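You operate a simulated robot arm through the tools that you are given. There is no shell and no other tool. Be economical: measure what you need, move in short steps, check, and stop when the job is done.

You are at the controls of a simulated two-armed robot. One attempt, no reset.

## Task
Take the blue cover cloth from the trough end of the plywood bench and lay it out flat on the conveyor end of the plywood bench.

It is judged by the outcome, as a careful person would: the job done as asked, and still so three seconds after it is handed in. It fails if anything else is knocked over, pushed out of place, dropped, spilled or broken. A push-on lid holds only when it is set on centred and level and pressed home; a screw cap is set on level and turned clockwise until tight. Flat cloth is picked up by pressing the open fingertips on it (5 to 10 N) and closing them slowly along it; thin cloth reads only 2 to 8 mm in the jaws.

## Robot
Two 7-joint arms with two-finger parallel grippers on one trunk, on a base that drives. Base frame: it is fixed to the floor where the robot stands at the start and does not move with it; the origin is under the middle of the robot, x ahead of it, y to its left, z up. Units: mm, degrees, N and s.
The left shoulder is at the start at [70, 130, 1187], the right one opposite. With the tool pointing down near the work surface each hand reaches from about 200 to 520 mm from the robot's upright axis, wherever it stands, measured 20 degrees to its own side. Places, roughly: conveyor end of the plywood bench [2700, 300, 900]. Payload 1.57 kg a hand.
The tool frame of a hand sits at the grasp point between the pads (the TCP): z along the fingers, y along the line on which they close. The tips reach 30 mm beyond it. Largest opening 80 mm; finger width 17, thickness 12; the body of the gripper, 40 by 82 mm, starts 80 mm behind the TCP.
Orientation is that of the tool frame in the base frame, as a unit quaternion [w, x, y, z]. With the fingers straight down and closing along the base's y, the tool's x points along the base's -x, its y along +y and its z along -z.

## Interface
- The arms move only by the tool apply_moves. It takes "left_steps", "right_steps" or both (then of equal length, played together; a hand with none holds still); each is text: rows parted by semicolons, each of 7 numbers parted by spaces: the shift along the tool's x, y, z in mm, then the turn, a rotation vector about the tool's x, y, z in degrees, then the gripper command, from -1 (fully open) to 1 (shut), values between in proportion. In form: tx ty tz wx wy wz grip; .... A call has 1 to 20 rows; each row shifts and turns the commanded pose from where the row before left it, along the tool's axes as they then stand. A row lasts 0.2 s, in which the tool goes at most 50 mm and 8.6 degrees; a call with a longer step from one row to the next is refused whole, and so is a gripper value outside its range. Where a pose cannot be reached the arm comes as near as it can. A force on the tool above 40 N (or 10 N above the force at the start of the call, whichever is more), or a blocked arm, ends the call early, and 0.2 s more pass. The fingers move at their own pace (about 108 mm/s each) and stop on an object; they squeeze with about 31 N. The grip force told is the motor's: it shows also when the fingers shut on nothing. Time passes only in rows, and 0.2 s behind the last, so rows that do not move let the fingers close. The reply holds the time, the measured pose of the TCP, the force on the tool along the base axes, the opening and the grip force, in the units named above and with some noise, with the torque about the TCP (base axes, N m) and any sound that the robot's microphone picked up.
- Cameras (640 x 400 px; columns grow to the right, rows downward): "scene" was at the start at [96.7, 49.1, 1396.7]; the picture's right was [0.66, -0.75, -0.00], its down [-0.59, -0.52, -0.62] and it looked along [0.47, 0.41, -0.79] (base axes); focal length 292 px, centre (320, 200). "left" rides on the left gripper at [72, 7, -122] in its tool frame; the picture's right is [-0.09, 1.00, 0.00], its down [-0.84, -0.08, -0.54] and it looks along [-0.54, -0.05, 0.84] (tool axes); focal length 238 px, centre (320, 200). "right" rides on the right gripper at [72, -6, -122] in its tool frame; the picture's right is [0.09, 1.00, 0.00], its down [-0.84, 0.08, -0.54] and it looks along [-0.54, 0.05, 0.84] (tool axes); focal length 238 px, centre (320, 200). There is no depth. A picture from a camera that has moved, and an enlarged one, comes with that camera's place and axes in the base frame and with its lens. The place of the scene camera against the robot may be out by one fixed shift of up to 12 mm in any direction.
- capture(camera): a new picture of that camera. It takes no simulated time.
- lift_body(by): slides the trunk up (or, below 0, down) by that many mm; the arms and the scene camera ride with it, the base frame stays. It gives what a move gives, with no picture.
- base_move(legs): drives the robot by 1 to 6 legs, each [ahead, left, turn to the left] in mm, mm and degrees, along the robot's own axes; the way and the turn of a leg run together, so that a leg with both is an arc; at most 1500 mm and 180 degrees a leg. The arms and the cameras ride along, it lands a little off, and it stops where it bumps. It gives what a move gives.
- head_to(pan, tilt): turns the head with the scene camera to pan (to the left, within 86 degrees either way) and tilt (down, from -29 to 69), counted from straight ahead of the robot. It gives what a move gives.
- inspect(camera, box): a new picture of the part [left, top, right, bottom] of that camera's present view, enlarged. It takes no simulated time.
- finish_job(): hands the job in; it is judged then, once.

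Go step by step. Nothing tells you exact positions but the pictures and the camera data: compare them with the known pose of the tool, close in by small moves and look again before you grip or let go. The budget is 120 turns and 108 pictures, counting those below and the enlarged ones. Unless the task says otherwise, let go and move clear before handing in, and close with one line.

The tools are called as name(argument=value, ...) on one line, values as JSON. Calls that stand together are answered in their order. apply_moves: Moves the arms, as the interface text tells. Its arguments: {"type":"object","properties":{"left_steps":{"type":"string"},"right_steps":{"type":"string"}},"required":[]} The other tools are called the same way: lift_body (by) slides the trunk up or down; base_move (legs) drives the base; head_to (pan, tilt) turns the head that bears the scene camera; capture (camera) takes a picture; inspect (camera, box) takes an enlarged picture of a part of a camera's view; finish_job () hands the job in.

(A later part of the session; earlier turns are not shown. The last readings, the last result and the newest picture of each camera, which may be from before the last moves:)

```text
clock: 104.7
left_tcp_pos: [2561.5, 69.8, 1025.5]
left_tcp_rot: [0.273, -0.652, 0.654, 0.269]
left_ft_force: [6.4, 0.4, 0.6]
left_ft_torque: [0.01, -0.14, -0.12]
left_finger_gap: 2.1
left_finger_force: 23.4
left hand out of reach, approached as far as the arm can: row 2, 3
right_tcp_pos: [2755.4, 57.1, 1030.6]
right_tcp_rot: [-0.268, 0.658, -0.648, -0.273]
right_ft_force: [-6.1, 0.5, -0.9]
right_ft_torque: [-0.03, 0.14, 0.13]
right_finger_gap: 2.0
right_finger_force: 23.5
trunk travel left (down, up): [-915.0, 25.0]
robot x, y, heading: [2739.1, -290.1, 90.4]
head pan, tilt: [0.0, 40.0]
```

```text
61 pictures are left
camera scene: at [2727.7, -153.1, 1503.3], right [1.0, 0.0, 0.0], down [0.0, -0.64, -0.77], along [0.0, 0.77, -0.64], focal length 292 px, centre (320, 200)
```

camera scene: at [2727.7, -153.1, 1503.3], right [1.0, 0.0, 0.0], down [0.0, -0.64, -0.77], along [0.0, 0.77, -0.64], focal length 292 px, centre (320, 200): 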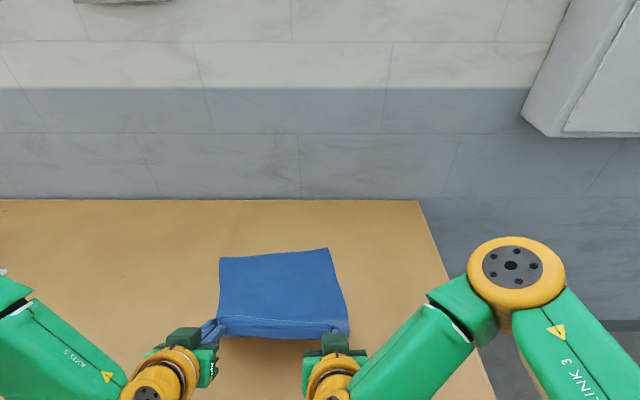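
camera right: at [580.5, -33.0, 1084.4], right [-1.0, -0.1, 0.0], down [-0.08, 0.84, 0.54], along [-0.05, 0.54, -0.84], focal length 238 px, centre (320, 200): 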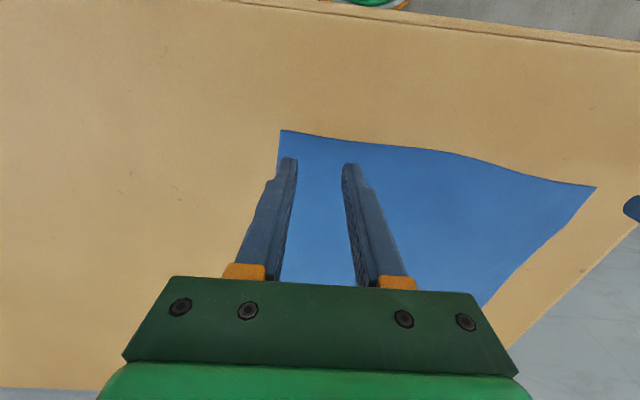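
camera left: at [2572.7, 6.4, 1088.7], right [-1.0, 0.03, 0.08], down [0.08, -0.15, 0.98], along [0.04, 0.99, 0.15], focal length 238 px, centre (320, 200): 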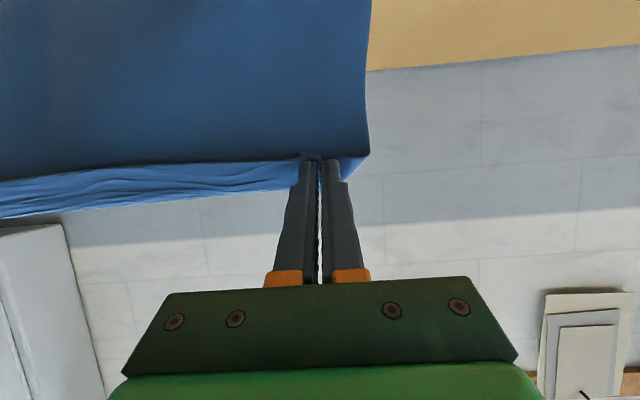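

It's lying nicely. I'll lower the trunk, back the base a little, and repeat to bring the held edge down.

lift_body(by=-50)

base_move(legs=[[-45, 0, 0]])

capture(camera="scene")

```text
clock: 105.6
left_tcp_pos: [2561.1, 68.2, 975.3]
left_tcp_rot: [0.273, -0.652, 0.654, 0.27]
left_ft_force: [5.9, -1.1, -0.1]
left_ft_torque: [0.04, -0.15, -0.14]
left_finger_gap: 2.0
left_finger_force: 23.7
right_tcp_pos: [2754.5, 58.2, 981.7]
right_tcp_rot: [-0.267, 0.659, -0.647, -0.274]
right_ft_force: [-6.3, 0.9, 0.2]
right_ft_torque: [-0.02, 0.12, 0.14]
right_finger_gap: 1.8
right_finger_force: 23.7
trunk travel left (down, up): [-865.0, 75.0]
robot x, y, heading: [2738.6, -289.6, 90.1]
head pan, tilt: [0.0, 40.0]
```

```text
clock: 106.5
left_tcp_pos: [2561.9, 30.1, 971.9]
left_tcp_rot: [0.271, -0.653, 0.655, 0.267]
left_ft_force: [6.7, 1.2, -0.3]
left_ft_torque: [-0.02, -0.15, -0.13]
left_finger_gap: 2.2
left_finger_force: 23.6
right_tcp_pos: [2755.5, 19.8, 979.2]
right_tcp_rot: [-0.265, 0.66, -0.648, -0.272]
right_ft_force: [-6.4, 0.6, -0.7]
right_ft_torque: [0.01, 0.09, 0.15]
right_finger_gap: 2.1
right_finger_force: 22.9
trunk travel left (down, up): [-865.0, 75.0]
robot x, y, heading: [2738.9, -334.8, 90.3]
head pan, tilt: [0.0, 40.0]
```

```text
60 pictures are left
camera scene: at [2727.5, -188.5, 1452.3], right [1.0, 0.0, 0.0], down [0.0, -0.65, -0.76], along [0.0, 0.76, -0.65], focal length 292 px, centre (320, 200)
```

scene: 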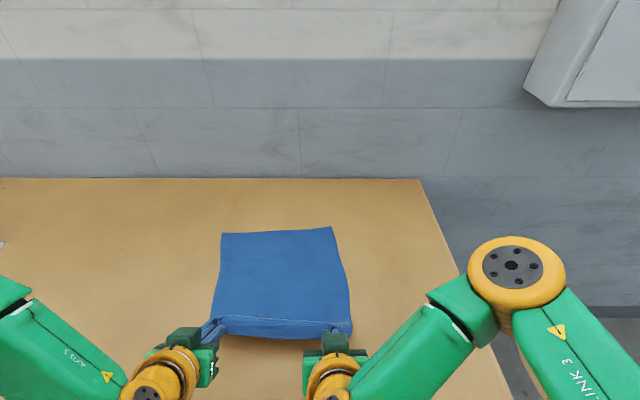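

apply_moves(right_steps="-2 0 10 0 0 0 1; 0 0 0 0 0 0 1")

lift_body(by=-38)

base_move(legs=[[-20, 0, 0]])

head_to(pan=0, tilt=52)

capture(camera="scene")

capture(camera="left")

```text
clock: 107.1
left_tcp_pos: [2560.8, 27.5, 974.8]
left_tcp_rot: [0.273, -0.652, 0.655, 0.269]
left_ft_force: [5.5, 0.2, 0.1]
left_ft_torque: [0.02, -0.13, -0.11]
left_finger_gap: 1.9
left_finger_force: 23.6
right_tcp_pos: [2755.0, 23.8, 975.9]
right_tcp_rot: [-0.266, 0.659, -0.648, -0.273]
right_ft_force: [-5.7, 0.9, -0.1]
right_ft_torque: [0.02, 0.15, 0.11]
right_finger_gap: 1.8
right_finger_force: 23.9
trunk travel left (down, up): [-865.0, 75.0]
robot x, y, heading: [2740.4, -332.5, 90.2]
head pan, tilt: [0.0, 40.0]
```

```text
clock: 107.9
left_tcp_pos: [2561.4, 24.2, 936.9]
left_tcp_rot: [0.273, -0.652, 0.654, 0.269]
left_ft_force: [5.7, -0.5, -0.1]
left_ft_torque: [-0.01, -0.13, -0.15]
left_finger_gap: 2.0
left_finger_force: 23.7
right_tcp_pos: [2756.3, 21.6, 937.7]
right_tcp_rot: [-0.268, 0.659, -0.648, -0.274]
right_ft_force: [-6.6, 1.1, -1.2]
right_ft_torque: [0.0, 0.14, 0.14]
right_finger_gap: 1.9
right_finger_force: 23.3
trunk travel left (down, up): [-827.0, 113.0]
robot x, y, heading: [2739.7, -333.8, 90.2]
head pan, tilt: [0.0, 40.0]
```

```text
clock: 108.7
left_tcp_pos: [2561.2, 6.5, 933.9]
left_tcp_rot: [0.272, -0.652, 0.655, 0.268]
left_ft_force: [6.2, -0.3, -0.4]
left_ft_torque: [-0.01, -0.14, -0.1]
left_finger_gap: 2.0
left_finger_force: 23.6
right_tcp_pos: [2756.6, 4.9, 937.0]
right_tcp_rot: [-0.265, 0.66, -0.647, -0.274]
right_ft_force: [-6.3, 1.3, -0.2]
right_ft_torque: [-0.02, 0.13, 0.18]
right_finger_gap: 1.8
right_finger_force: 24.4
trunk travel left (down, up): [-827.0, 113.0]
robot x, y, heading: [2734.6, -349.5, 90.1]
head pan, tilt: [0.0, 40.0]
```

```text
clock: 109.4
left_tcp_pos: [2561.7, 4.6, 936.4]
left_tcp_rot: [0.273, -0.652, 0.654, 0.269]
left_ft_force: [5.0, 0.0, 0.8]
left_ft_torque: [0.02, -0.13, -0.1]
left_finger_gap: 2.1
left_finger_force: 23.3
right_tcp_pos: [2756.2, 0.9, 938.5]
right_tcp_rot: [-0.267, 0.659, -0.647, -0.273]
right_ft_force: [-4.7, 0.2, -0.4]
right_ft_torque: [-0.01, 0.11, 0.15]
right_finger_gap: 2.1
right_finger_force: 23.8
trunk travel left (down, up): [-827.0, 113.0]
robot x, y, heading: [2737.1, -351.3, 90.4]
head pan, tilt: [0.0, 52.0]
```

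```text
59 pictures are left
camera scene: at [2727.7, -227.6, 1398.4], right [1.0, 0.0, 0.0], down [0.0, -0.79, -0.62], along [0.0, 0.62, -0.79], focal length 292 px, centre (320, 200)
```

scene: 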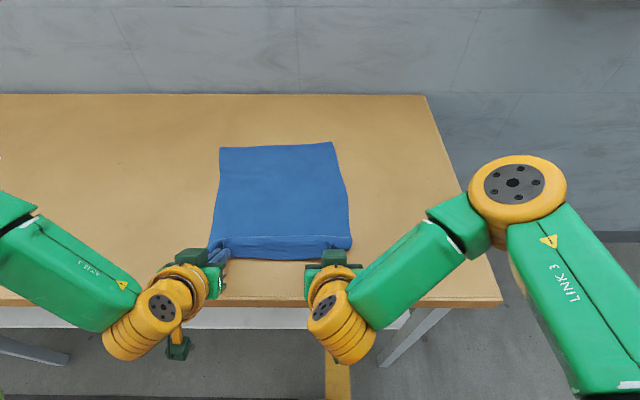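

```text
58 pictures are left
camera left: at [2552.4, -133.5, 973.0], right [-1.0, 0.07, 0.06], down [0.07, 0.21, 0.98], along [0.06, 0.98, -0.21], focal length 238 px, centre (320, 200)
```

left: 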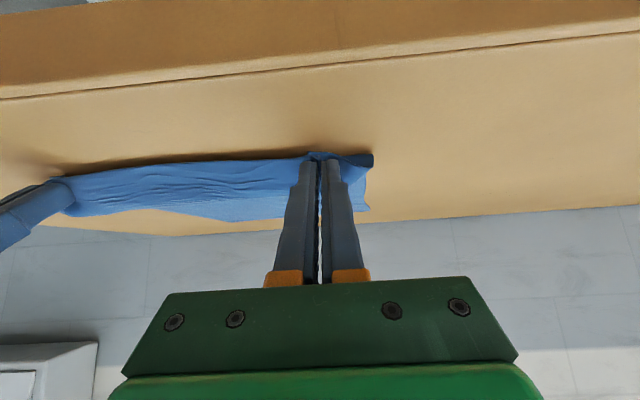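

The cloth spans y≈20–345, flat apart from the lifted held edge. I'll pull a few mm for tautness, lower the tips to the bench, release slowly and withdraw along the fingers.

apply_moves(left_steps="9 0 -3 0 0 0 1; 7 0 -1 0 0 0 1; 0 0 0 0 0 0 1", right_steps="9 0 -3 0 0 0 1; 7 0 -1 0 0 0 1; 0 0 0 0 0 0 1")

```text
clock: 110.2
left_tcp_pos: [2554.8, 0.3, 931.1]
left_tcp_rot: [0.273, -0.652, 0.655, 0.267]
left_ft_force: [16.5, -0.9, -0.3]
left_ft_torque: [0.01, -0.35, -0.34]
left_finger_gap: 2.0
left_finger_force: 23.9
left hand out of reach, approached as far as the arm can: row 1, 2
right_tcp_pos: [2754.8, -12.2, 928.7]
right_tcp_rot: [-0.267, 0.659, -0.647, -0.275]
right_ft_force: [-15.6, 0.7, 0.4]
right_ft_torque: [0.02, 0.28, 0.38]
right_finger_gap: 2.2
right_finger_force: 24.0
trunk travel left (down, up): [-827.0, 113.0]
robot x, y, heading: [2737.7, -349.8, 90.0]
head pan, tilt: [0.0, 52.0]
```

apply_moves(right_steps="-6 7 6 0 0 0 1; 0 0 0 0 0 0 1")

lift_body(by=-5)

apply_moves(left_steps="0 0 0 0 0 0 0.9; 0 0 0 0 0 0 0.8; 0 0 0 0 0 0 0.7; 0 0 0 0 0 0 0.6; 0 0 0 0 0 0 0.5; 0 0 0 0 0 0 0.5", right_steps="0 0 0 0 0 0 0.9; 0 0 0 0 0 0 0.8; 0 0 0 0 0 0 0.7; 0 0 0 0 0 0 0.6; 0 0 0 0 0 0 0.5; 0 0 0 0 0 0 0.5")

capture(camera="scene")

capture(camera="left")

```text
clock: 110.8
left_tcp_pos: [2554.2, -0.3, 932.1]
left_tcp_rot: [0.272, -0.652, 0.654, 0.269]
left_ft_force: [5.1, -0.2, -0.5]
left_ft_torque: [-0.01, -0.12, -0.13]
left_finger_gap: 2.0
left_finger_force: 23.2
right_tcp_pos: [2747.5, -2.9, 928.1]
right_tcp_rot: [-0.269, 0.659, -0.647, -0.275]
right_ft_force: [-6.4, -0.6, 0.8]
right_ft_torque: [0.0, 0.12, 0.15]
right_finger_gap: 1.8
right_finger_force: 23.5
trunk travel left (down, up): [-827.0, 113.0]
robot x, y, heading: [2739.5, -354.2, 90.2]
head pan, tilt: [0.0, 52.0]
```

```text
clock: 111.4
left_tcp_pos: [2554.5, -2.3, 928.9]
left_tcp_rot: [0.274, -0.651, 0.654, 0.27]
left_ft_force: [3.0, 3.2, 10.1]
left_ft_torque: [0.19, -0.08, -0.09]
left_finger_gap: 2.3
left_finger_force: 23.9
right_tcp_pos: [2748.3, -6.3, 927.0]
right_tcp_rot: [-0.27, 0.657, -0.647, -0.278]
right_ft_force: [-1.9, 6.9, 27.5]
right_ft_torque: [0.62, 0.04, 0.09]
right_finger_gap: 2.0
right_finger_force: 23.2
trunk travel left (down, up): [-822.0, 118.0]
robot x, y, heading: [2743.8, -354.2, 90.2]
head pan, tilt: [0.0, 52.0]
```

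```text
clock: 112.0
left_tcp_pos: [2553.0, -1.8, 927.9]
left_tcp_rot: [0.275, -0.652, 0.654, 0.27]
left_ft_force: [-1.1, 0.8, 11.2]
left_ft_torque: [0.17, -0.12, 0.02]
left_finger_gap: 12.2
left_finger_force: 0.3
right_tcp_pos: [2745.7, -5.1, 926.2]
right_tcp_rot: [-0.272, 0.657, -0.646, -0.278]
right_ft_force: [-2.9, -1.2, 8.5]
right_ft_torque: [0.09, 0.03, 0.14]
right_finger_gap: 9.9
right_finger_force: 0.0
trunk travel left (down, up): [-822.0, 118.0]
robot x, y, heading: [2734.5, -351.9, 90.7]
head pan, tilt: [0.0, 52.0]
stopped in row 3 (right hand): the force on the tool passed its limit at 41 N (the readings are from after the stop); the commanded pose is now the measured one
```

```text
57 pictures are left
camera scene: at [2726.3, -232.8, 1393.5], right [1.0, 0.0, 0.0], down [0.0, -0.79, -0.62], along [0.0, 0.62, -0.79], focal length 292 px, centre (320, 200)
```

scene: 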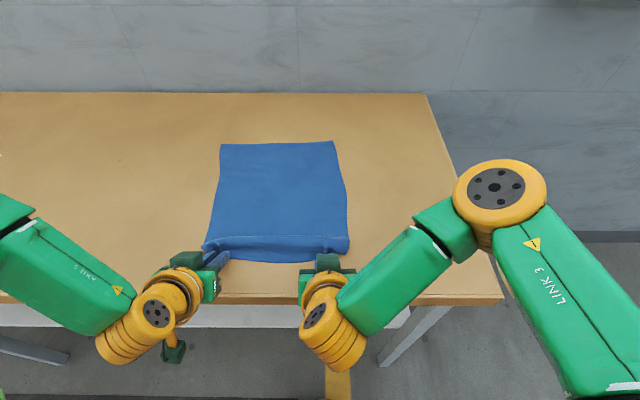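

```text
56 pictures are left
camera left: at [2544.1, -140.2, 963.8], right [-1.0, 0.07, 0.06], down [0.07, 0.2, 0.98], along [0.06, 0.98, -0.21], focal length 238 px, centre (320, 200)
```

left: 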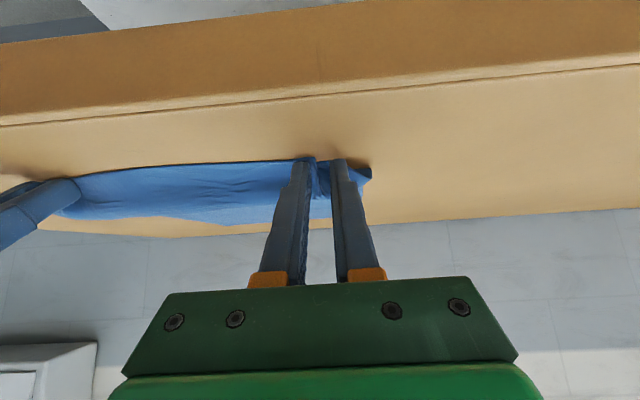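

Both have let go. I'll withdraw along the fingers, up and back.

apply_moves(left_steps="0 0 -4 0 0 0 0.6; 0 0 -8 0 0 0 0.4; 0 0 -15 0 0 0 0.4; 0 0 -15 0 0 0 0.4; -10 0 -20 0 0 0 0.4; -20 0 -20 0 0 0 0.4; -20 0 -20 0 0 0 0.4; 0 0 0 0 0 0 0.4", right_steps="0 0 -4 0 0 0 0.6; 0 0 -8 0 0 0 0.4; 0 0 -15 0 0 0 0.4; 0 0 -15 0 0 0 0.4; -10 0 -20 0 0 0 0.4; -20 0 -20 0 0 0 0.4; -20 0 -20 0 0 0 0.4; 0 0 0 0 0 0 0.4")

inspect(camera="scene", box=[160, 100, 480, 300])

```text
clock: 113.8
left_tcp_pos: [2552.6, 31.5, 985.4]
left_tcp_rot: [0.272, -0.652, 0.655, 0.268]
left_ft_force: [0.1, 0.2, 0.4]
left_ft_torque: [0.02, 0.0, -0.01]
left_finger_gap: 24.1
left_finger_force: 0.1
left hand out of reach, approached as far as the arm can: row 1, 2, 3, 4, 5, 6, 7
right_tcp_pos: [2749.2, -37.9, 1031.4]
right_tcp_rot: [-0.27, 0.658, -0.647, -0.276]
right_ft_force: [0.4, -0.3, -0.4]
right_ft_torque: [-0.01, 0.02, -0.01]
right_finger_gap: 24.1
right_finger_force: 0.0
trunk travel left (down, up): [-822.0, 118.0]
robot x, y, heading: [2736.7, -354.3, 90.0]
head pan, tilt: [0.0, 52.0]
```

```text
2.00 times, centred on (320, 200) of scene
camera zoom: at [2727.4, -227.0, 1393.3], right [1.0, 0.0, 0.0], down [0.0, -0.79, -0.62], along [0.0, 0.62, -0.79], focal length 583 px, centre (320, 200)
```

zoom: 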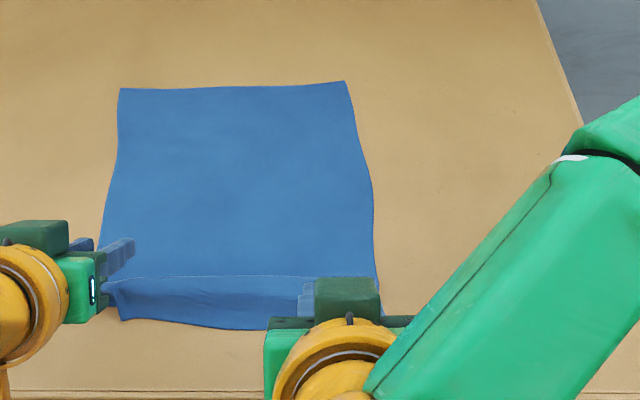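

The cloth is down, with some fold near the held edge. I'll raise and back off to see it fully.

lift_body(by=115)

base_move(legs=[[-150, 0, 0]])

capture(camera="scene")

```text
clock: 115.3
left_tcp_pos: [2553.2, 31.0, 1100.5]
left_tcp_rot: [0.272, -0.653, 0.654, 0.267]
left_ft_force: [-0.5, 0.1, 1.4]
left_ft_torque: [-0.01, 0.01, -0.01]
left_finger_gap: 23.9
left_finger_force: 0.0
right_tcp_pos: [2749.1, -38.2, 1146.2]
right_tcp_rot: [-0.27, 0.657, -0.647, -0.276]
right_ft_force: [-0.2, 0.0, 0.3]
right_ft_torque: [-0.03, 0.01, -0.01]
right_finger_gap: 24.1
right_finger_force: 0.1
trunk travel left (down, up): [-937.0, 3.0]
robot x, y, heading: [2739.5, -356.3, 90.1]
head pan, tilt: [0.0, 52.0]
```

```text
clock: 116.7
left_tcp_pos: [2554.0, -115.0, 1097.9]
left_tcp_rot: [0.272, -0.652, 0.656, 0.266]
left_ft_force: [-0.1, 0.5, -1.0]
left_ft_torque: [0.02, 0.0, 0.0]
left_finger_gap: 24.0
left_finger_force: 0.0
right_tcp_pos: [2749.4, -184.2, 1145.1]
right_tcp_rot: [-0.269, 0.657, -0.649, -0.275]
right_ft_force: [-0.5, -0.4, 0.1]
right_ft_torque: [-0.03, 0.01, 0.01]
right_finger_gap: 24.2
right_finger_force: 0.1
trunk travel left (down, up): [-937.0, 3.0]
robot x, y, heading: [2739.6, -502.5, 90.4]
head pan, tilt: [0.0, 52.0]
```

```text
54 pictures are left
camera scene: at [2728.3, -373.2, 1508.0], right [1.0, 0.0, 0.0], down [0.0, -0.79, -0.61], along [0.0, 0.61, -0.79], focal length 292 px, centre (320, 200)
```

scene: 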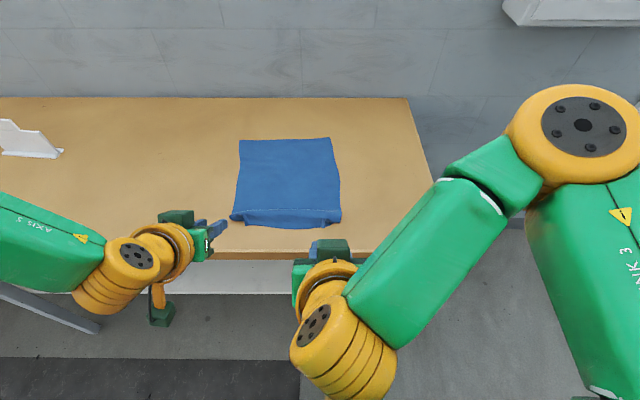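

inspect(camera="scene", box=[216, 125, 360, 240])

```text
3.48 times, centred on (288, 182) of scene
camera zoom: at [2728.3, -373.2, 1508.0], right [1.0, 0.0, 0.0], down [0.0, -0.79, -0.61], along [0.0, 0.61, -0.79], focal length 1014 px, centre (431, 261)
```

zoom: 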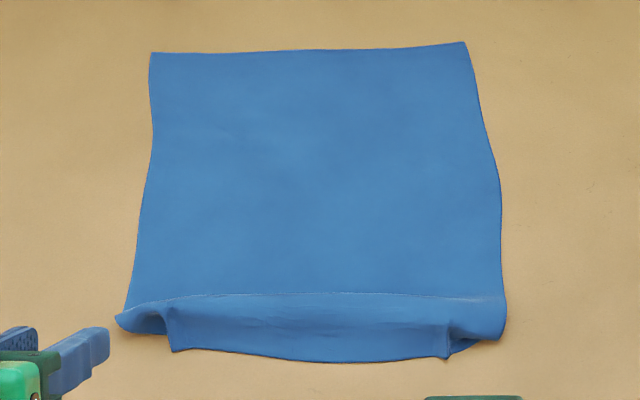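

The cloth lies full-width, at about x 2550–2830 and y 8–335, but a low ridge about 60 mm from the near edge uses up 25 mm. I'll set the hands vertical and smooth that edge by pressing and drawing it toward me.

apply_moves(left_steps="0 0 0 0 7.5 0 0.4; 0 0 0 0 7.5 0 0.4; 0 0 0 0 7.5 0 0.4; 0 0 0 0 7.5 0 0.4; 0 0 0 0 7.5 0 0.4; 0 0 0 0 7.5 0 0.4; 0 0 -20 0 0 0 0.4; 0 0 -20 0 0 0 0.4; 0 0 -20 0 0 0 0.4; 0 0 -20 0 0 0 0.4; 0 0 0 0 0 0 0.4", right_steps="0 0 0 0 7.5 0 0.4; 0 0 0 0 7.5 0 0.4; 0 0 0 0 7.5 0 0.4; 0 0 0 0 7.5 0 0.4; 0 0 0 0 7.5 0 0.4; 0 0 0 0 7.5 0 0.4; 0 0 -10 0 0 0 0.4; 0 0 -10 0 0 0 0.4; 0 0 -10 0 0 0 0.4; 0 0 0 0 0 0 0.4; 0 0 0 0 0 0 0.4")

```text
clock: 119.1
left_tcp_pos: [2555.9, -117.9, 1180.0]
left_tcp_rot: [0.002, -0.704, 0.71, -0.002]
left_ft_force: [0.3, 0.4, 0.3]
left_ft_torque: [0.05, -0.02, 0.01]
left_finger_gap: 23.9
left_finger_force: 0.0
right_tcp_pos: [2751.9, -189.5, 1174.5]
right_tcp_rot: [-0.001, 0.713, -0.701, -0.004]
right_ft_force: [0.2, -0.7, -0.7]
right_ft_torque: [0.0, 0.0, 0.02]
right_finger_gap: 24.1
right_finger_force: 0.1
trunk travel left (down, up): [-937.0, 3.0]
robot x, y, heading: [2736.0, -505.6, 90.1]
head pan, tilt: [0.0, 52.0]
```

apply_moves(left_steps="20 5 0 0 0 0 0; 20 5 0 0 0 0 0; 15 0 0 0 0 0 0", right_steps="-10 3 0 0 0 0 0; -7 3 0 0 0 0 0; 0 0 0 0 0 0 0")

base_move(legs=[[195, 0, 0]])

lift_body(by=-200)

capture(camera="left")

capture(camera="right")

capture(camera="scene")

```text
clock: 119.9
left_tcp_pos: [2544.5, -176.2, 1180.9]
left_tcp_rot: [0.0, -0.705, 0.709, -0.002]
left_ft_force: [0.3, -0.6, -0.6]
left_ft_torque: [0.02, -0.04, -0.02]
left_finger_gap: 39.9
left_finger_force: 0.1
right_tcp_pos: [2746.0, -174.5, 1176.0]
right_tcp_rot: [-0.001, 0.713, -0.701, -0.004]
right_ft_force: [-0.4, 0.3, 0.7]
right_ft_torque: [-0.05, 0.04, 0.02]
right_finger_gap: 39.9
right_finger_force: 0.1
trunk travel left (down, up): [-937.0, 3.0]
robot x, y, heading: [2737.1, -504.8, 90.1]
head pan, tilt: [0.0, 52.0]
```

```text
clock: 121.4
left_tcp_pos: [2543.9, 12.7, 1182.0]
left_tcp_rot: [0.002, -0.705, 0.709, -0.001]
left_ft_force: [-0.5, -0.4, -0.1]
left_ft_torque: [0.05, -0.03, 0.0]
left_finger_gap: 39.7
left_finger_force: 0.1
right_tcp_pos: [2743.5, 14.4, 1176.6]
right_tcp_rot: [-0.002, 0.713, -0.701, -0.005]
right_ft_force: [-0.2, -0.4, 0.5]
right_ft_torque: [0.01, 0.02, -0.03]
right_finger_gap: 40.2
right_finger_force: 0.1
trunk travel left (down, up): [-937.0, 3.0]
robot x, y, heading: [2740.1, -312.6, 90.1]
head pan, tilt: [0.0, 52.0]
```

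```text
clock: 123.6
left_tcp_pos: [2543.2, 16.7, 981.3]
left_tcp_rot: [0.002, -0.705, 0.709, -0.003]
left_ft_force: [-0.5, 0.5, 0.2]
left_ft_torque: [-0.04, 0.02, 0.05]
left_finger_gap: 40.1
left_finger_force: 0.1
right_tcp_pos: [2744.0, 19.4, 976.5]
right_tcp_rot: [-0.001, 0.713, -0.701, -0.004]
right_ft_force: [-0.6, 0.6, -0.6]
right_ft_torque: [0.0, 0.01, 0.01]
right_finger_gap: 40.1
right_finger_force: 0.1
trunk travel left (down, up): [-737.0, 203.0]
robot x, y, heading: [2735.9, -311.5, 90.5]
head pan, tilt: [0.0, 52.0]
```

```text
52 pictures are left
camera left: at [2534.5, -55.8, 1104.0], right [-1.0, 0.1, 0.0], down [0.08, 0.84, 0.54], along [0.06, 0.54, -0.84], focal length 238 px, centre (320, 200)
```

left: 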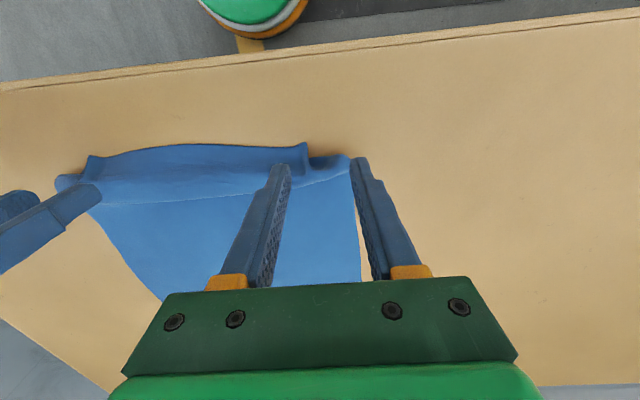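

```text
51 pictures are left
camera right: at [2752.3, -51.9, 1096.7], right [-0.99, -0.11, 0.0], down [-0.09, 0.83, 0.55], along [-0.06, 0.54, -0.84], focal length 238 px, centre (320, 200)
```

right: 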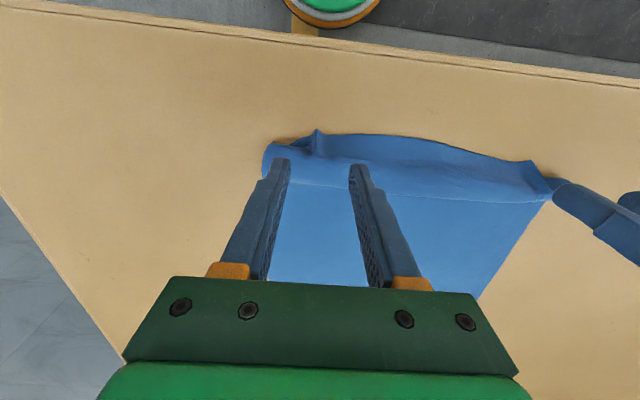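

```text
50 pictures are left
camera scene: at [2727.6, -185.4, 1308.4], right [1.0, 0.0, 0.0], down [0.0, -0.79, -0.62], along [0.0, 0.62, -0.79], focal length 292 px, centre (320, 200)
```

scene: 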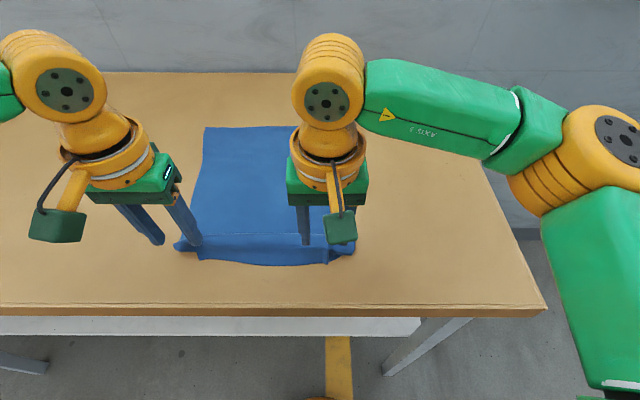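

inspect(camera="left", box=[230, 110, 400, 216])

inspect(camera="right", box=[240, 110, 410, 216])

```text
3.76 times, centred on (315, 163) of left
camera zoom: at [2534.5, -55.8, 1104.0], right [-1.0, 0.1, 0.0], down [0.08, 0.84, 0.54], along [0.06, 0.54, -0.84], focal length 897 px, centre (339, 339)
```

zoom: 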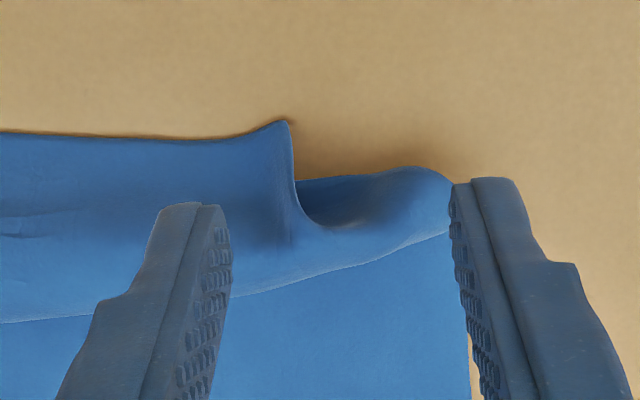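

```text
3.76 times, centred on (325, 163) of right
camera zoom: at [2752.3, -51.9, 1096.7], right [-0.99, -0.11, 0.0], down [-0.09, 0.83, 0.55], along [-0.06, 0.54, -0.84], focal length 897 px, centre (301, 339)
```

zoom: 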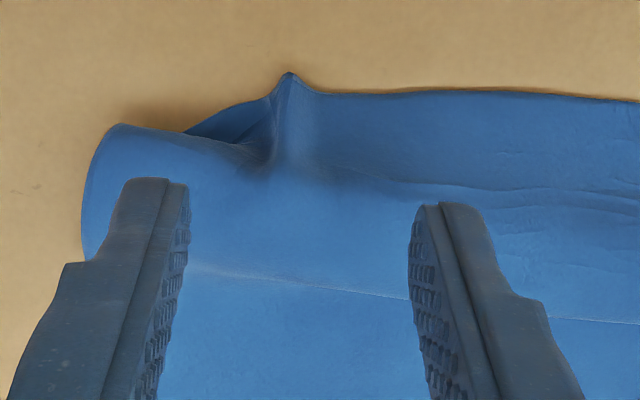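

The outer corners are tucked under beside the old pinch points. I'll re-pinch the two leftover ridges at (2553, 15) and (2749, 10), lift, and re-lay that edge so the corners fall outward.

apply_moves(left_steps="0 -9 12 0 0 0 0.25; 0 0 12 0 0 0 0.25; 0 0 10 0 0 0 0.25; 0 0 0 0 0 0 0.25", right_steps="6 -5 10 0 0 0 0.25; 0 0 10 0 0 0 0.25; 0 0 10 0 0 0 0.25; 0 0 0 0 0 0 0.25")

inspect(camera="left", box=[230, 90, 400, 196])

inspect(camera="right", box=[240, 90, 410, 196])

```text
clock: 124.6
left_tcp_pos: [2553.8, 16.8, 945.8]
left_tcp_rot: [0.001, -0.705, 0.709, -0.002]
left_ft_force: [-0.2, -0.2, 0.8]
left_ft_torque: [0.08, -0.02, 0.02]
left_finger_gap: 29.9
left_finger_force: 0.1
right_tcp_pos: [2748.8, 12.4, 946.2]
right_tcp_rot: [-0.001, 0.713, -0.701, -0.005]
right_ft_force: [0.3, -0.3, -0.3]
right_ft_torque: [-0.07, -0.01, 0.02]
right_finger_gap: 29.8
right_finger_force: 0.0
trunk travel left (down, up): [-737.0, 203.0]
robot x, y, heading: [2737.9, -310.9, 90.2]
head pan, tilt: [0.0, 52.0]
```

```text
3.76 times, centred on (315, 143) of left
camera zoom: at [2544.4, -55.8, 1069.0], right [-1.0, 0.1, 0.0], down [0.08, 0.84, 0.54], along [0.06, 0.54, -0.84], focal length 897 px, centre (339, 415)
```

zoom: 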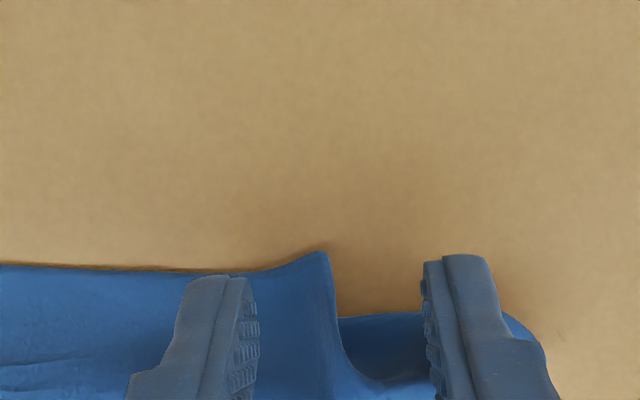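

```text
3.76 times, centred on (325, 143) of right
camera zoom: at [2757.0, -58.9, 1066.7], right [-0.99, -0.11, 0.0], down [-0.09, 0.83, 0.55], along [-0.06, 0.54, -0.84], focal length 897 px, centre (301, 415)
```

zoom: 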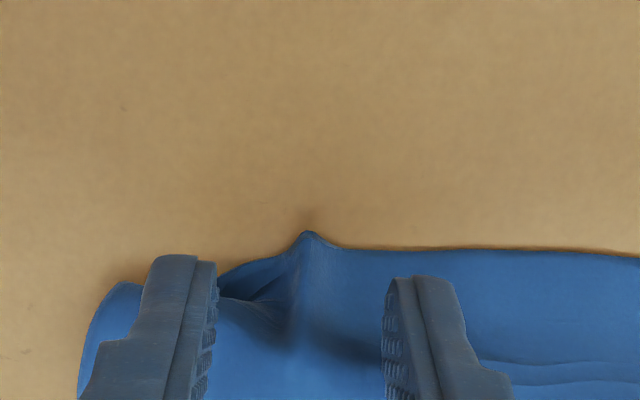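

The fingers straddle the ridges. I'll lower to light contact and close slowly.

apply_moves(left_steps="0 0 5 0 0 0 0.25; 0 0 5 0 0 0 0.25; 0 0 3 0 0 0 0.25; 0 0 0 0 0 0 0.35; 0 0 0 0 0 0 0.45; 0 0 0 0 0 0 0.55; 0 0 0 0 0 0 0.65; 0 0 0 0 0 0 0.75; 0 0 0 0 0 0 0.85; 0 0 0 0 0 0 0.95; 0 0 0 0 0 0 1; 0 0 0 0 0 0 1; 0 0 0 0 0 0 1", right_steps="0 0 5 0 0 0 0.25; 0 0 5 0 0 0 0.25; 0 0 3 0 0 0 0.25; 0 0 0 0 0 0 0.35; 0 0 0 0 0 0 0.45; 0 0 0 0 0 0 0.55; 0 0 0 0 0 0 0.65; 0 0 0 0 0 0 0.75; 0 0 0 0 0 0 0.85; 0 0 0 0 0 0 0.95; 0 0 0 0 0 0 1; 0 0 0 0 0 0 1; 0 0 0 0 0 0 1")

inspect(camera="left", box=[230, 90, 400, 196])

inspect(camera="right", box=[240, 90, 410, 196])

```text
clock: 127.4
left_tcp_pos: [2553.6, 15.2, 934.2]
left_tcp_rot: [0.002, -0.706, 0.709, -0.001]
left_ft_force: [0.8, -0.1, 0.1]
left_ft_torque: [-0.01, 0.0, -0.01]
left_finger_gap: 0.0
left_finger_force: 21.6
right_tcp_pos: [2748.9, 14.0, 932.8]
right_tcp_rot: [-0.001, 0.713, -0.701, -0.005]
right_ft_force: [1.1, 1.1, 6.1]
right_ft_torque: [0.06, -0.09, -0.01]
right_finger_gap: 2.8
right_finger_force: 24.1
trunk travel left (down, up): [-737.0, 203.0]
robot x, y, heading: [2738.3, -310.2, 90.4]
head pan, tilt: [0.0, 52.0]
```

```text
3.76 times, centred on (315, 143) of left
camera zoom: at [2544.4, -56.9, 1057.1], right [-1.0, 0.1, 0.0], down [0.08, 0.84, 0.54], along [0.06, 0.54, -0.84], focal length 897 px, centre (339, 415)
```

zoom: 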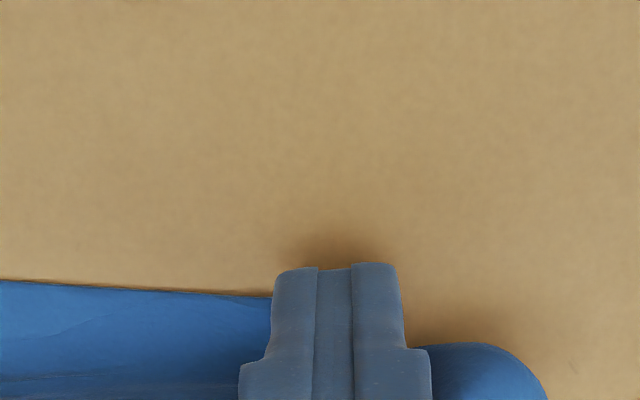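

```text
3.76 times, centred on (325, 143) of right
camera zoom: at [2757.4, -57.8, 1053.0], right [-0.99, -0.11, 0.0], down [-0.09, 0.83, 0.55], along [-0.06, 0.55, -0.84], focal length 897 px, centre (301, 415)
```

zoom: 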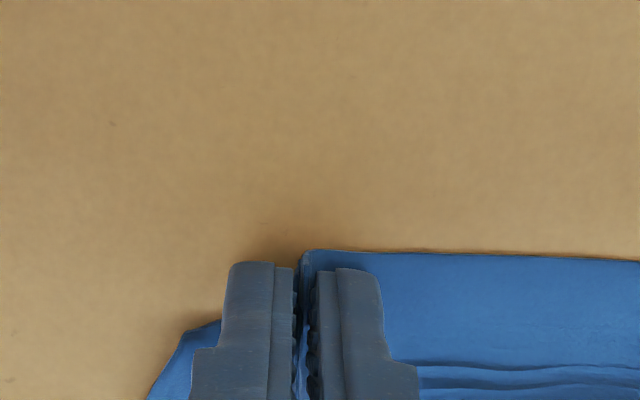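

The right has a grip, but the left slipped off. I'll lift the left, reopen it and look.

apply_moves(left_steps="0 0 -8 0 0 0 1; 0 0 -8 0 0 0 0.6; 0 0 0 0 0 0 0.25; 0 0 0 0 0 0 0.25")

inspect(camera="left", box=[200, 90, 400, 215])

```text
clock: 128.4
left_tcp_pos: [2553.6, 15.0, 948.6]
left_tcp_rot: [0.001, -0.705, 0.709, -0.002]
left_ft_force: [0.5, -0.6, -0.4]
left_ft_torque: [-0.01, -0.03, -0.01]
left_finger_gap: 29.8
left_finger_force: 0.1
right_tcp_pos: [2748.4, 14.7, 931.6]
right_tcp_rot: [-0.002, 0.713, -0.701, -0.005]
right_ft_force: [0.2, -0.5, 6.3]
right_ft_torque: [0.05, -0.07, -0.03]
right_finger_gap: 2.7
right_finger_force: 24.1
trunk travel left (down, up): [-737.0, 203.0]
robot x, y, heading: [2738.5, -311.3, 90.2]
head pan, tilt: [0.0, 52.0]
```

```text
3.20 times, centred on (300, 152) of left
camera zoom: at [2544.4, -56.7, 1072.7], right [-1.0, 0.1, 0.0], down [0.08, 0.84, 0.54], along [0.06, 0.54, -0.84], focal length 763 px, centre (384, 352)
```

zoom: 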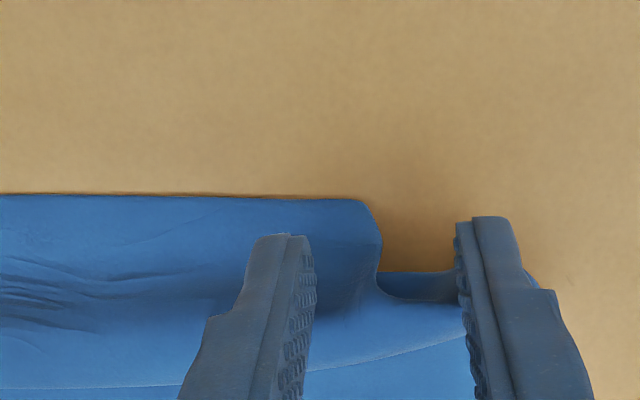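

apply_moves(left_steps="0 -3 6 0 0 0 0.25; 0 -3 6 0 0 0 0.25; 0 0 3 0 0 0 0.25; 0 0 1.5 0 0 0 0.25; 0 0 0 0 0 0 0.25")

```text
clock: 129.6
left_tcp_pos: [2559.0, 15.1, 933.6]
left_tcp_rot: [0.0, -0.705, 0.709, -0.002]
left_ft_force: [-0.4, -0.3, 0.5]
left_ft_torque: [-0.02, 0.02, 0.02]
left_finger_gap: 30.1
left_finger_force: 0.1
right_tcp_pos: [2748.1, 14.5, 931.8]
right_tcp_rot: [-0.002, 0.713, -0.701, -0.004]
right_ft_force: [1.1, 0.3, 5.2]
right_ft_torque: [0.05, -0.03, 0.0]
right_finger_gap: 3.0
right_finger_force: 24.0
trunk travel left (down, up): [-737.0, 203.0]
robot x, y, heading: [2735.4, -308.3, 90.1]
head pan, tilt: [0.0, 52.0]
```

apply_moves(left_steps="0 0 1 0 0 0 0.25; 0 0 1 0 0 0 0.25; 0 0 0 0 0 0 0.25")

```text
clock: 130.4
left_tcp_pos: [2559.1, 15.6, 931.2]
left_tcp_rot: [0.002, -0.705, 0.709, -0.001]
left_ft_force: [-0.2, 0.5, 4.0]
left_ft_torque: [0.02, -0.1, 0.03]
left_finger_gap: 30.2
left_finger_force: 0.2
right_tcp_pos: [2748.5, 13.9, 932.1]
right_tcp_rot: [-0.002, 0.713, -0.701, -0.003]
right_ft_force: [0.7, 0.2, 5.0]
right_ft_torque: [0.07, -0.02, 0.0]
right_finger_gap: 2.6
right_finger_force: 23.9
trunk travel left (down, up): [-737.0, 203.0]
robot x, y, heading: [2734.0, -311.6, 90.3]
head pan, tilt: [0.0, 52.0]
```

apply_moves(left_steps="0 0 0.6 0 0 0 0.3; 0 0 0 0 0 0 0.37; 0 0 0.1 0 0 0 0.44; 0 0 0 0 0 0 0.51; 0 0 0.1 0 0 0 0.58; 0 0 0 0 0 0 0.65; 0 0 0 0 0 0 0.72; 0 0 0 0 0 0 0.79; 0 0 0 0 0 0 0.86; 0 0 0 0 0 0 0.93; 0 0 0 0 0 0 1; 0 0 0 0 0 0 1; 0 0 0 0 0 0 1")

inspect(camera="left", box=[200, 90, 400, 215])

```text
clock: 133.2
left_tcp_pos: [2561.5, 14.2, 931.4]
left_tcp_rot: [0.002, -0.705, 0.71, -0.001]
left_ft_force: [17.2, -1.0, 18.7]
left_ft_torque: [-0.09, -0.7, -0.01]
left_finger_gap: 2.4
left_finger_force: 23.0
right_tcp_pos: [2751.5, 10.8, 934.5]
right_tcp_rot: [-0.001, 0.713, -0.701, -0.007]
right_ft_force: [-15.4, -0.6, 0.2]
right_ft_torque: [0.02, 0.47, 0.04]
right_finger_gap: 3.0
right_finger_force: 24.4
trunk travel left (down, up): [-737.0, 203.0]
robot x, y, heading: [2739.4, -309.6, 90.3]
head pan, tilt: [0.0, 52.0]
```

```text
3.20 times, centred on (300, 152) of left
camera zoom: at [2553.2, -59.0, 1054.5], right [-1.0, 0.1, 0.0], down [0.08, 0.84, 0.54], along [0.06, 0.54, -0.84], focal length 763 px, centre (384, 352)
```

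zoom: 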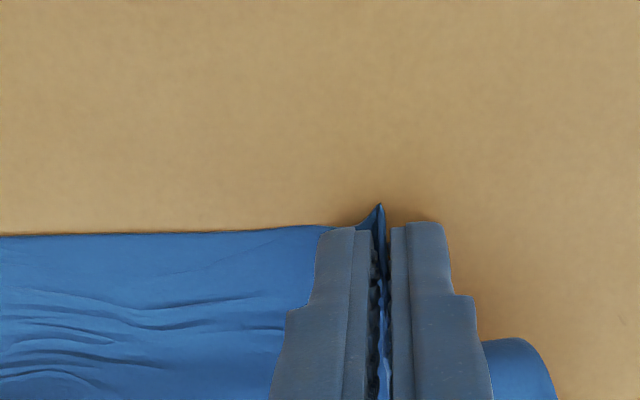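

Both are gripped. I'll relax the tension and lift about 100 mm so the corners unfold and hang.

apply_moves(left_steps="0 0 -2 0 0 0 1; 0 0 -10 0 0 0 1; 0 0 -20 0 0 0 1; 0 0 -20 0 0 0 1; 0 0 -20 0 0 0 1; 0 0 -20 0 0 0 1; 0 0 0 0 0 0 1; 0 0 0 0 0 0 1; 0 0 0 0 0 0 1", right_steps="0 4 -2 0 0 0 1; 0 3 -10 0 0 0 1; 0 0 -20 0 0 0 1; 0 0 -20 0 0 0 1; 0 0 -20 0 0 0 1; 0 0 -20 0 0 0 1; 0 0 0 0 0 0 1; 0 0 0 0 0 0 1; 0 0 0 0 0 0 1")

capture(camera="scene")

capture(camera="left")

capture(camera="right")

```text
clock: 135.2
left_tcp_pos: [2557.8, 16.4, 1024.2]
left_tcp_rot: [0.001, -0.705, 0.709, -0.002]
left_ft_force: [7.2, -0.1, 0.5]
left_ft_torque: [-0.01, -0.22, -0.02]
left_finger_gap: 2.5
left_finger_force: 23.9
right_tcp_pos: [2743.4, 14.3, 1023.4]
right_tcp_rot: [-0.001, 0.713, -0.701, -0.004]
right_ft_force: [-6.2, 0.4, -0.9]
right_ft_torque: [0.0, 0.2, 0.01]
right_finger_gap: 2.8
right_finger_force: 23.7
trunk travel left (down, up): [-737.0, 203.0]
robot x, y, heading: [2739.5, -308.7, 90.1]
head pan, tilt: [0.0, 52.0]
```

```text
41 pictures are left
camera scene: at [2727.7, -185.5, 1308.4], right [1.0, 0.0, 0.0], down [0.0, -0.79, -0.62], along [0.0, 0.62, -0.79], focal length 292 px, centre (320, 200)
```

scene: 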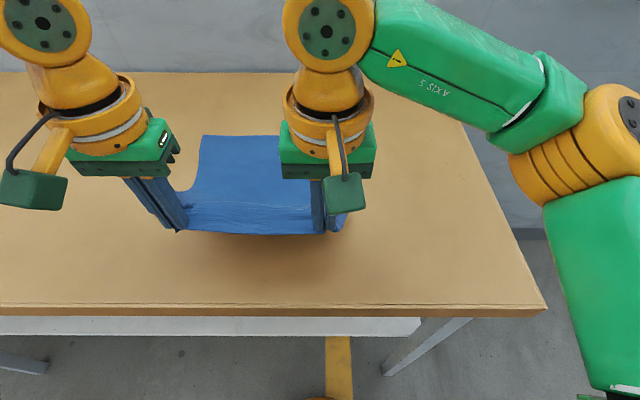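

```text
40 pictures are left
camera left: at [2548.8, -56.0, 1147.0], right [-1.0, 0.1, 0.0], down [0.08, 0.84, 0.54], along [0.06, 0.54, -0.84], focal length 238 px, centre (320, 200)
```

left: 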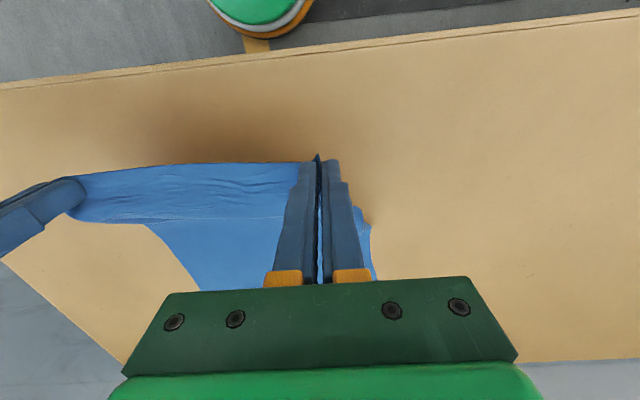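

```text
39 pictures are left
camera right: at [2751.5, -58.6, 1145.9], right [-0.99, -0.11, 0.0], down [-0.09, 0.83, 0.55], along [-0.06, 0.54, -0.84], focal length 238 px, centre (320, 200)
```

right: 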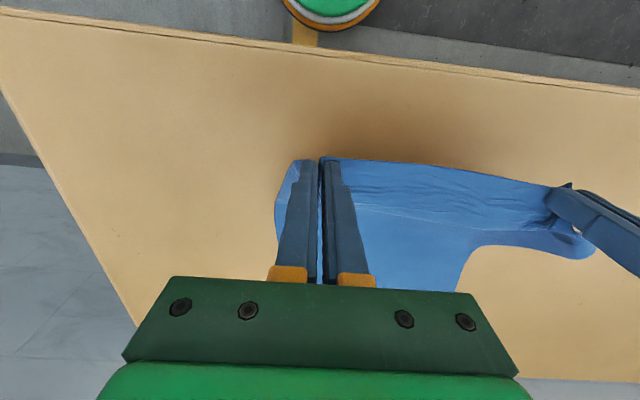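

Lifted, the corners hang free. I'll lower while drawing back, then make the last 35 mm with a slight forward motion so the corners stay outward.

apply_moves(left_steps="8 0 15 0 0 0 1; 8 0 15 0 0 0 1; 8 0 15 0 0 0 1; 6 0 10 0 0 0 1; 0 0 0 0 0 0 1; -4 0 8 0 0 0 1; -4 0 8 0 0 0 1; -4 0 8 0 0 0 1; -3 0 8 0 0 0 1; 0 0 0 0 0 0 1", right_steps="8 0 15 0 0 0 1; 8 0 15 0 0 0 1; 8 0 15 0 0 0 1; 6 0 10 0 0 0 1; 0 0 0 0 0 0 1; -4 0 8 0 0 0 1; -4 0 8 0 0 0 1; -4 0 8 0 0 0 1; -3 0 8 0 0 0 1; 0 0 0 0 0 0 1")

capture(camera="scene")

inspect(camera="left", box=[240, 90, 440, 215])

inspect(camera="right", box=[200, 90, 400, 215])

```text
clock: 137.4
left_tcp_pos: [2559.7, 0.8, 936.4]
left_tcp_rot: [0.0, -0.705, 0.709, -0.002]
left_ft_force: [3.9, 0.7, -0.1]
left_ft_torque: [-0.02, -0.13, 0.05]
left_finger_gap: 2.4
left_finger_force: 23.6
right_tcp_pos: [2742.0, -2.3, 937.7]
right_tcp_rot: [-0.001, 0.713, -0.701, -0.004]
right_ft_force: [-3.9, -0.1, 0.5]
right_ft_torque: [-0.01, 0.13, -0.02]
right_finger_gap: 2.6
right_finger_force: 24.4
trunk travel left (down, up): [-737.0, 203.0]
robot x, y, heading: [2740.8, -308.8, 90.3]
head pan, tilt: [0.0, 52.0]
```

```text
38 pictures are left
camera scene: at [2727.5, -185.7, 1308.4], right [1.0, 0.0, 0.0], down [0.0, -0.79, -0.62], along [0.0, 0.62, -0.79], focal length 292 px, centre (320, 200)
```

scene: 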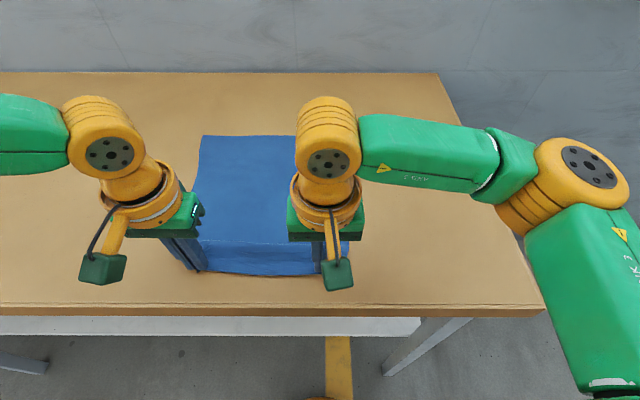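

```text
3.20 times, centred on (340, 152) of left
camera zoom: at [2550.4, -70.8, 1060.1], right [-1.0, 0.1, 0.0], down [0.08, 0.84, 0.54], along [0.06, 0.54, -0.84], focal length 763 px, centre (256, 352)
```

zoom: 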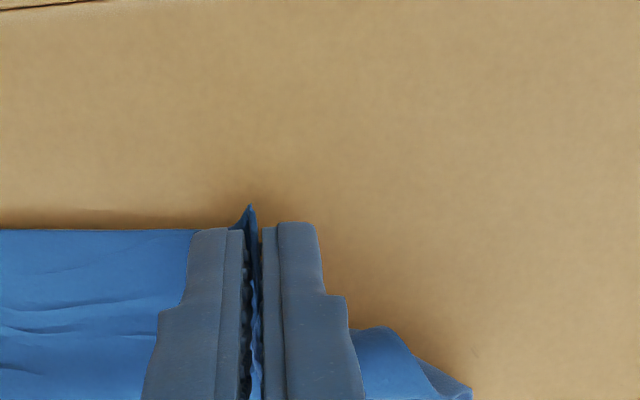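

```text
3.20 times, centred on (300, 152) of right
camera zoom: at [2750.8, -73.6, 1059.0], right [-0.99, -0.11, 0.0], down [-0.09, 0.83, 0.55], along [-0.06, 0.54, -0.84], focal length 763 px, centre (384, 352)
```

zoom: 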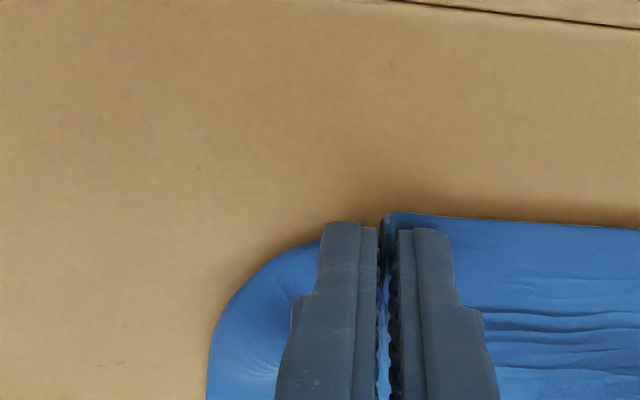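

The corners are still turned under the edge. I'll lift slightly and move the edge forward so the corners are left exposed on my side, then re-grip nearer their tips.

apply_moves(left_steps="0 0 -10 0 0 0 1; -12 0 -5 0 0 0 1; -12 0 0 0 0 0 1; -12 0 0 0 0 0 1; -10 0 5 0 0 0 1; 0 0 5 0 0 0 1; 0 0 0 0 0 0 1", right_steps="0 0 -10 0 0 0 1; -12 0 -5 0 0 0 1; -12 0 0 0 0 0 1; -12 0 0 0 0 0 1; -10 0 5 0 0 0 1; 0 0 5 0 0 0 1; 0 0 0 0 0 0 1")

capture(camera="left")

capture(camera="right")

```text
clock: 139.0
left_tcp_pos: [2557.4, 47.1, 939.3]
left_tcp_rot: [0.001, -0.705, 0.709, -0.002]
left_ft_force: [2.9, 0.1, 0.3]
left_ft_torque: [-0.02, -0.09, 0.0]
left_finger_gap: 2.3
left_finger_force: 24.3
right_tcp_pos: [2740.1, 45.1, 943.5]
right_tcp_rot: [-0.002, 0.713, -0.701, -0.004]
right_ft_force: [-3.4, -0.2, -0.5]
right_ft_torque: [0.03, 0.08, -0.01]
right_finger_gap: 2.9
right_finger_force: 24.5
trunk travel left (down, up): [-737.0, 203.0]
robot x, y, heading: [2740.3, -310.4, 90.1]
head pan, tilt: [0.0, 52.0]
```

```text
35 pictures are left
camera left: at [2549.9, -25.3, 1063.4], right [-1.0, 0.1, 0.0], down [0.08, 0.84, 0.54], along [0.06, 0.54, -0.84], focal length 238 px, centre (320, 200)
```

left: 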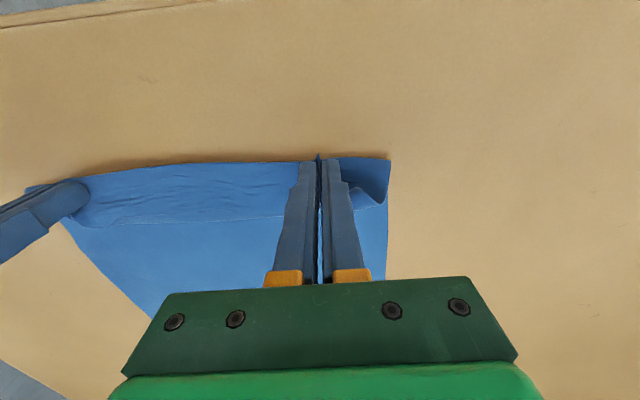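

```text
34 pictures are left
camera right: at [2749.4, -26.5, 1063.6], right [-0.99, -0.11, 0.0], down [-0.09, 0.83, 0.55], along [-0.06, 0.54, -0.84], focal length 238 px, centre (320, 200)
```

right: 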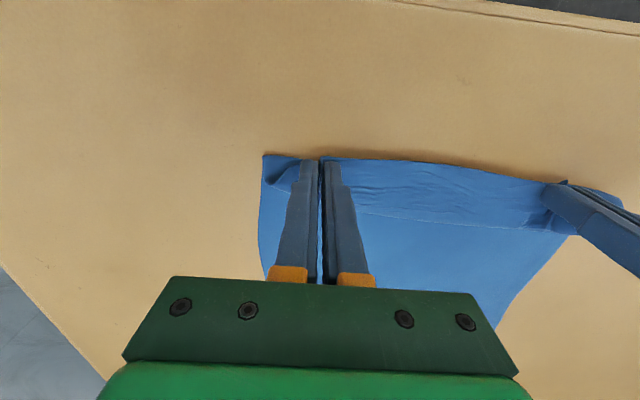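

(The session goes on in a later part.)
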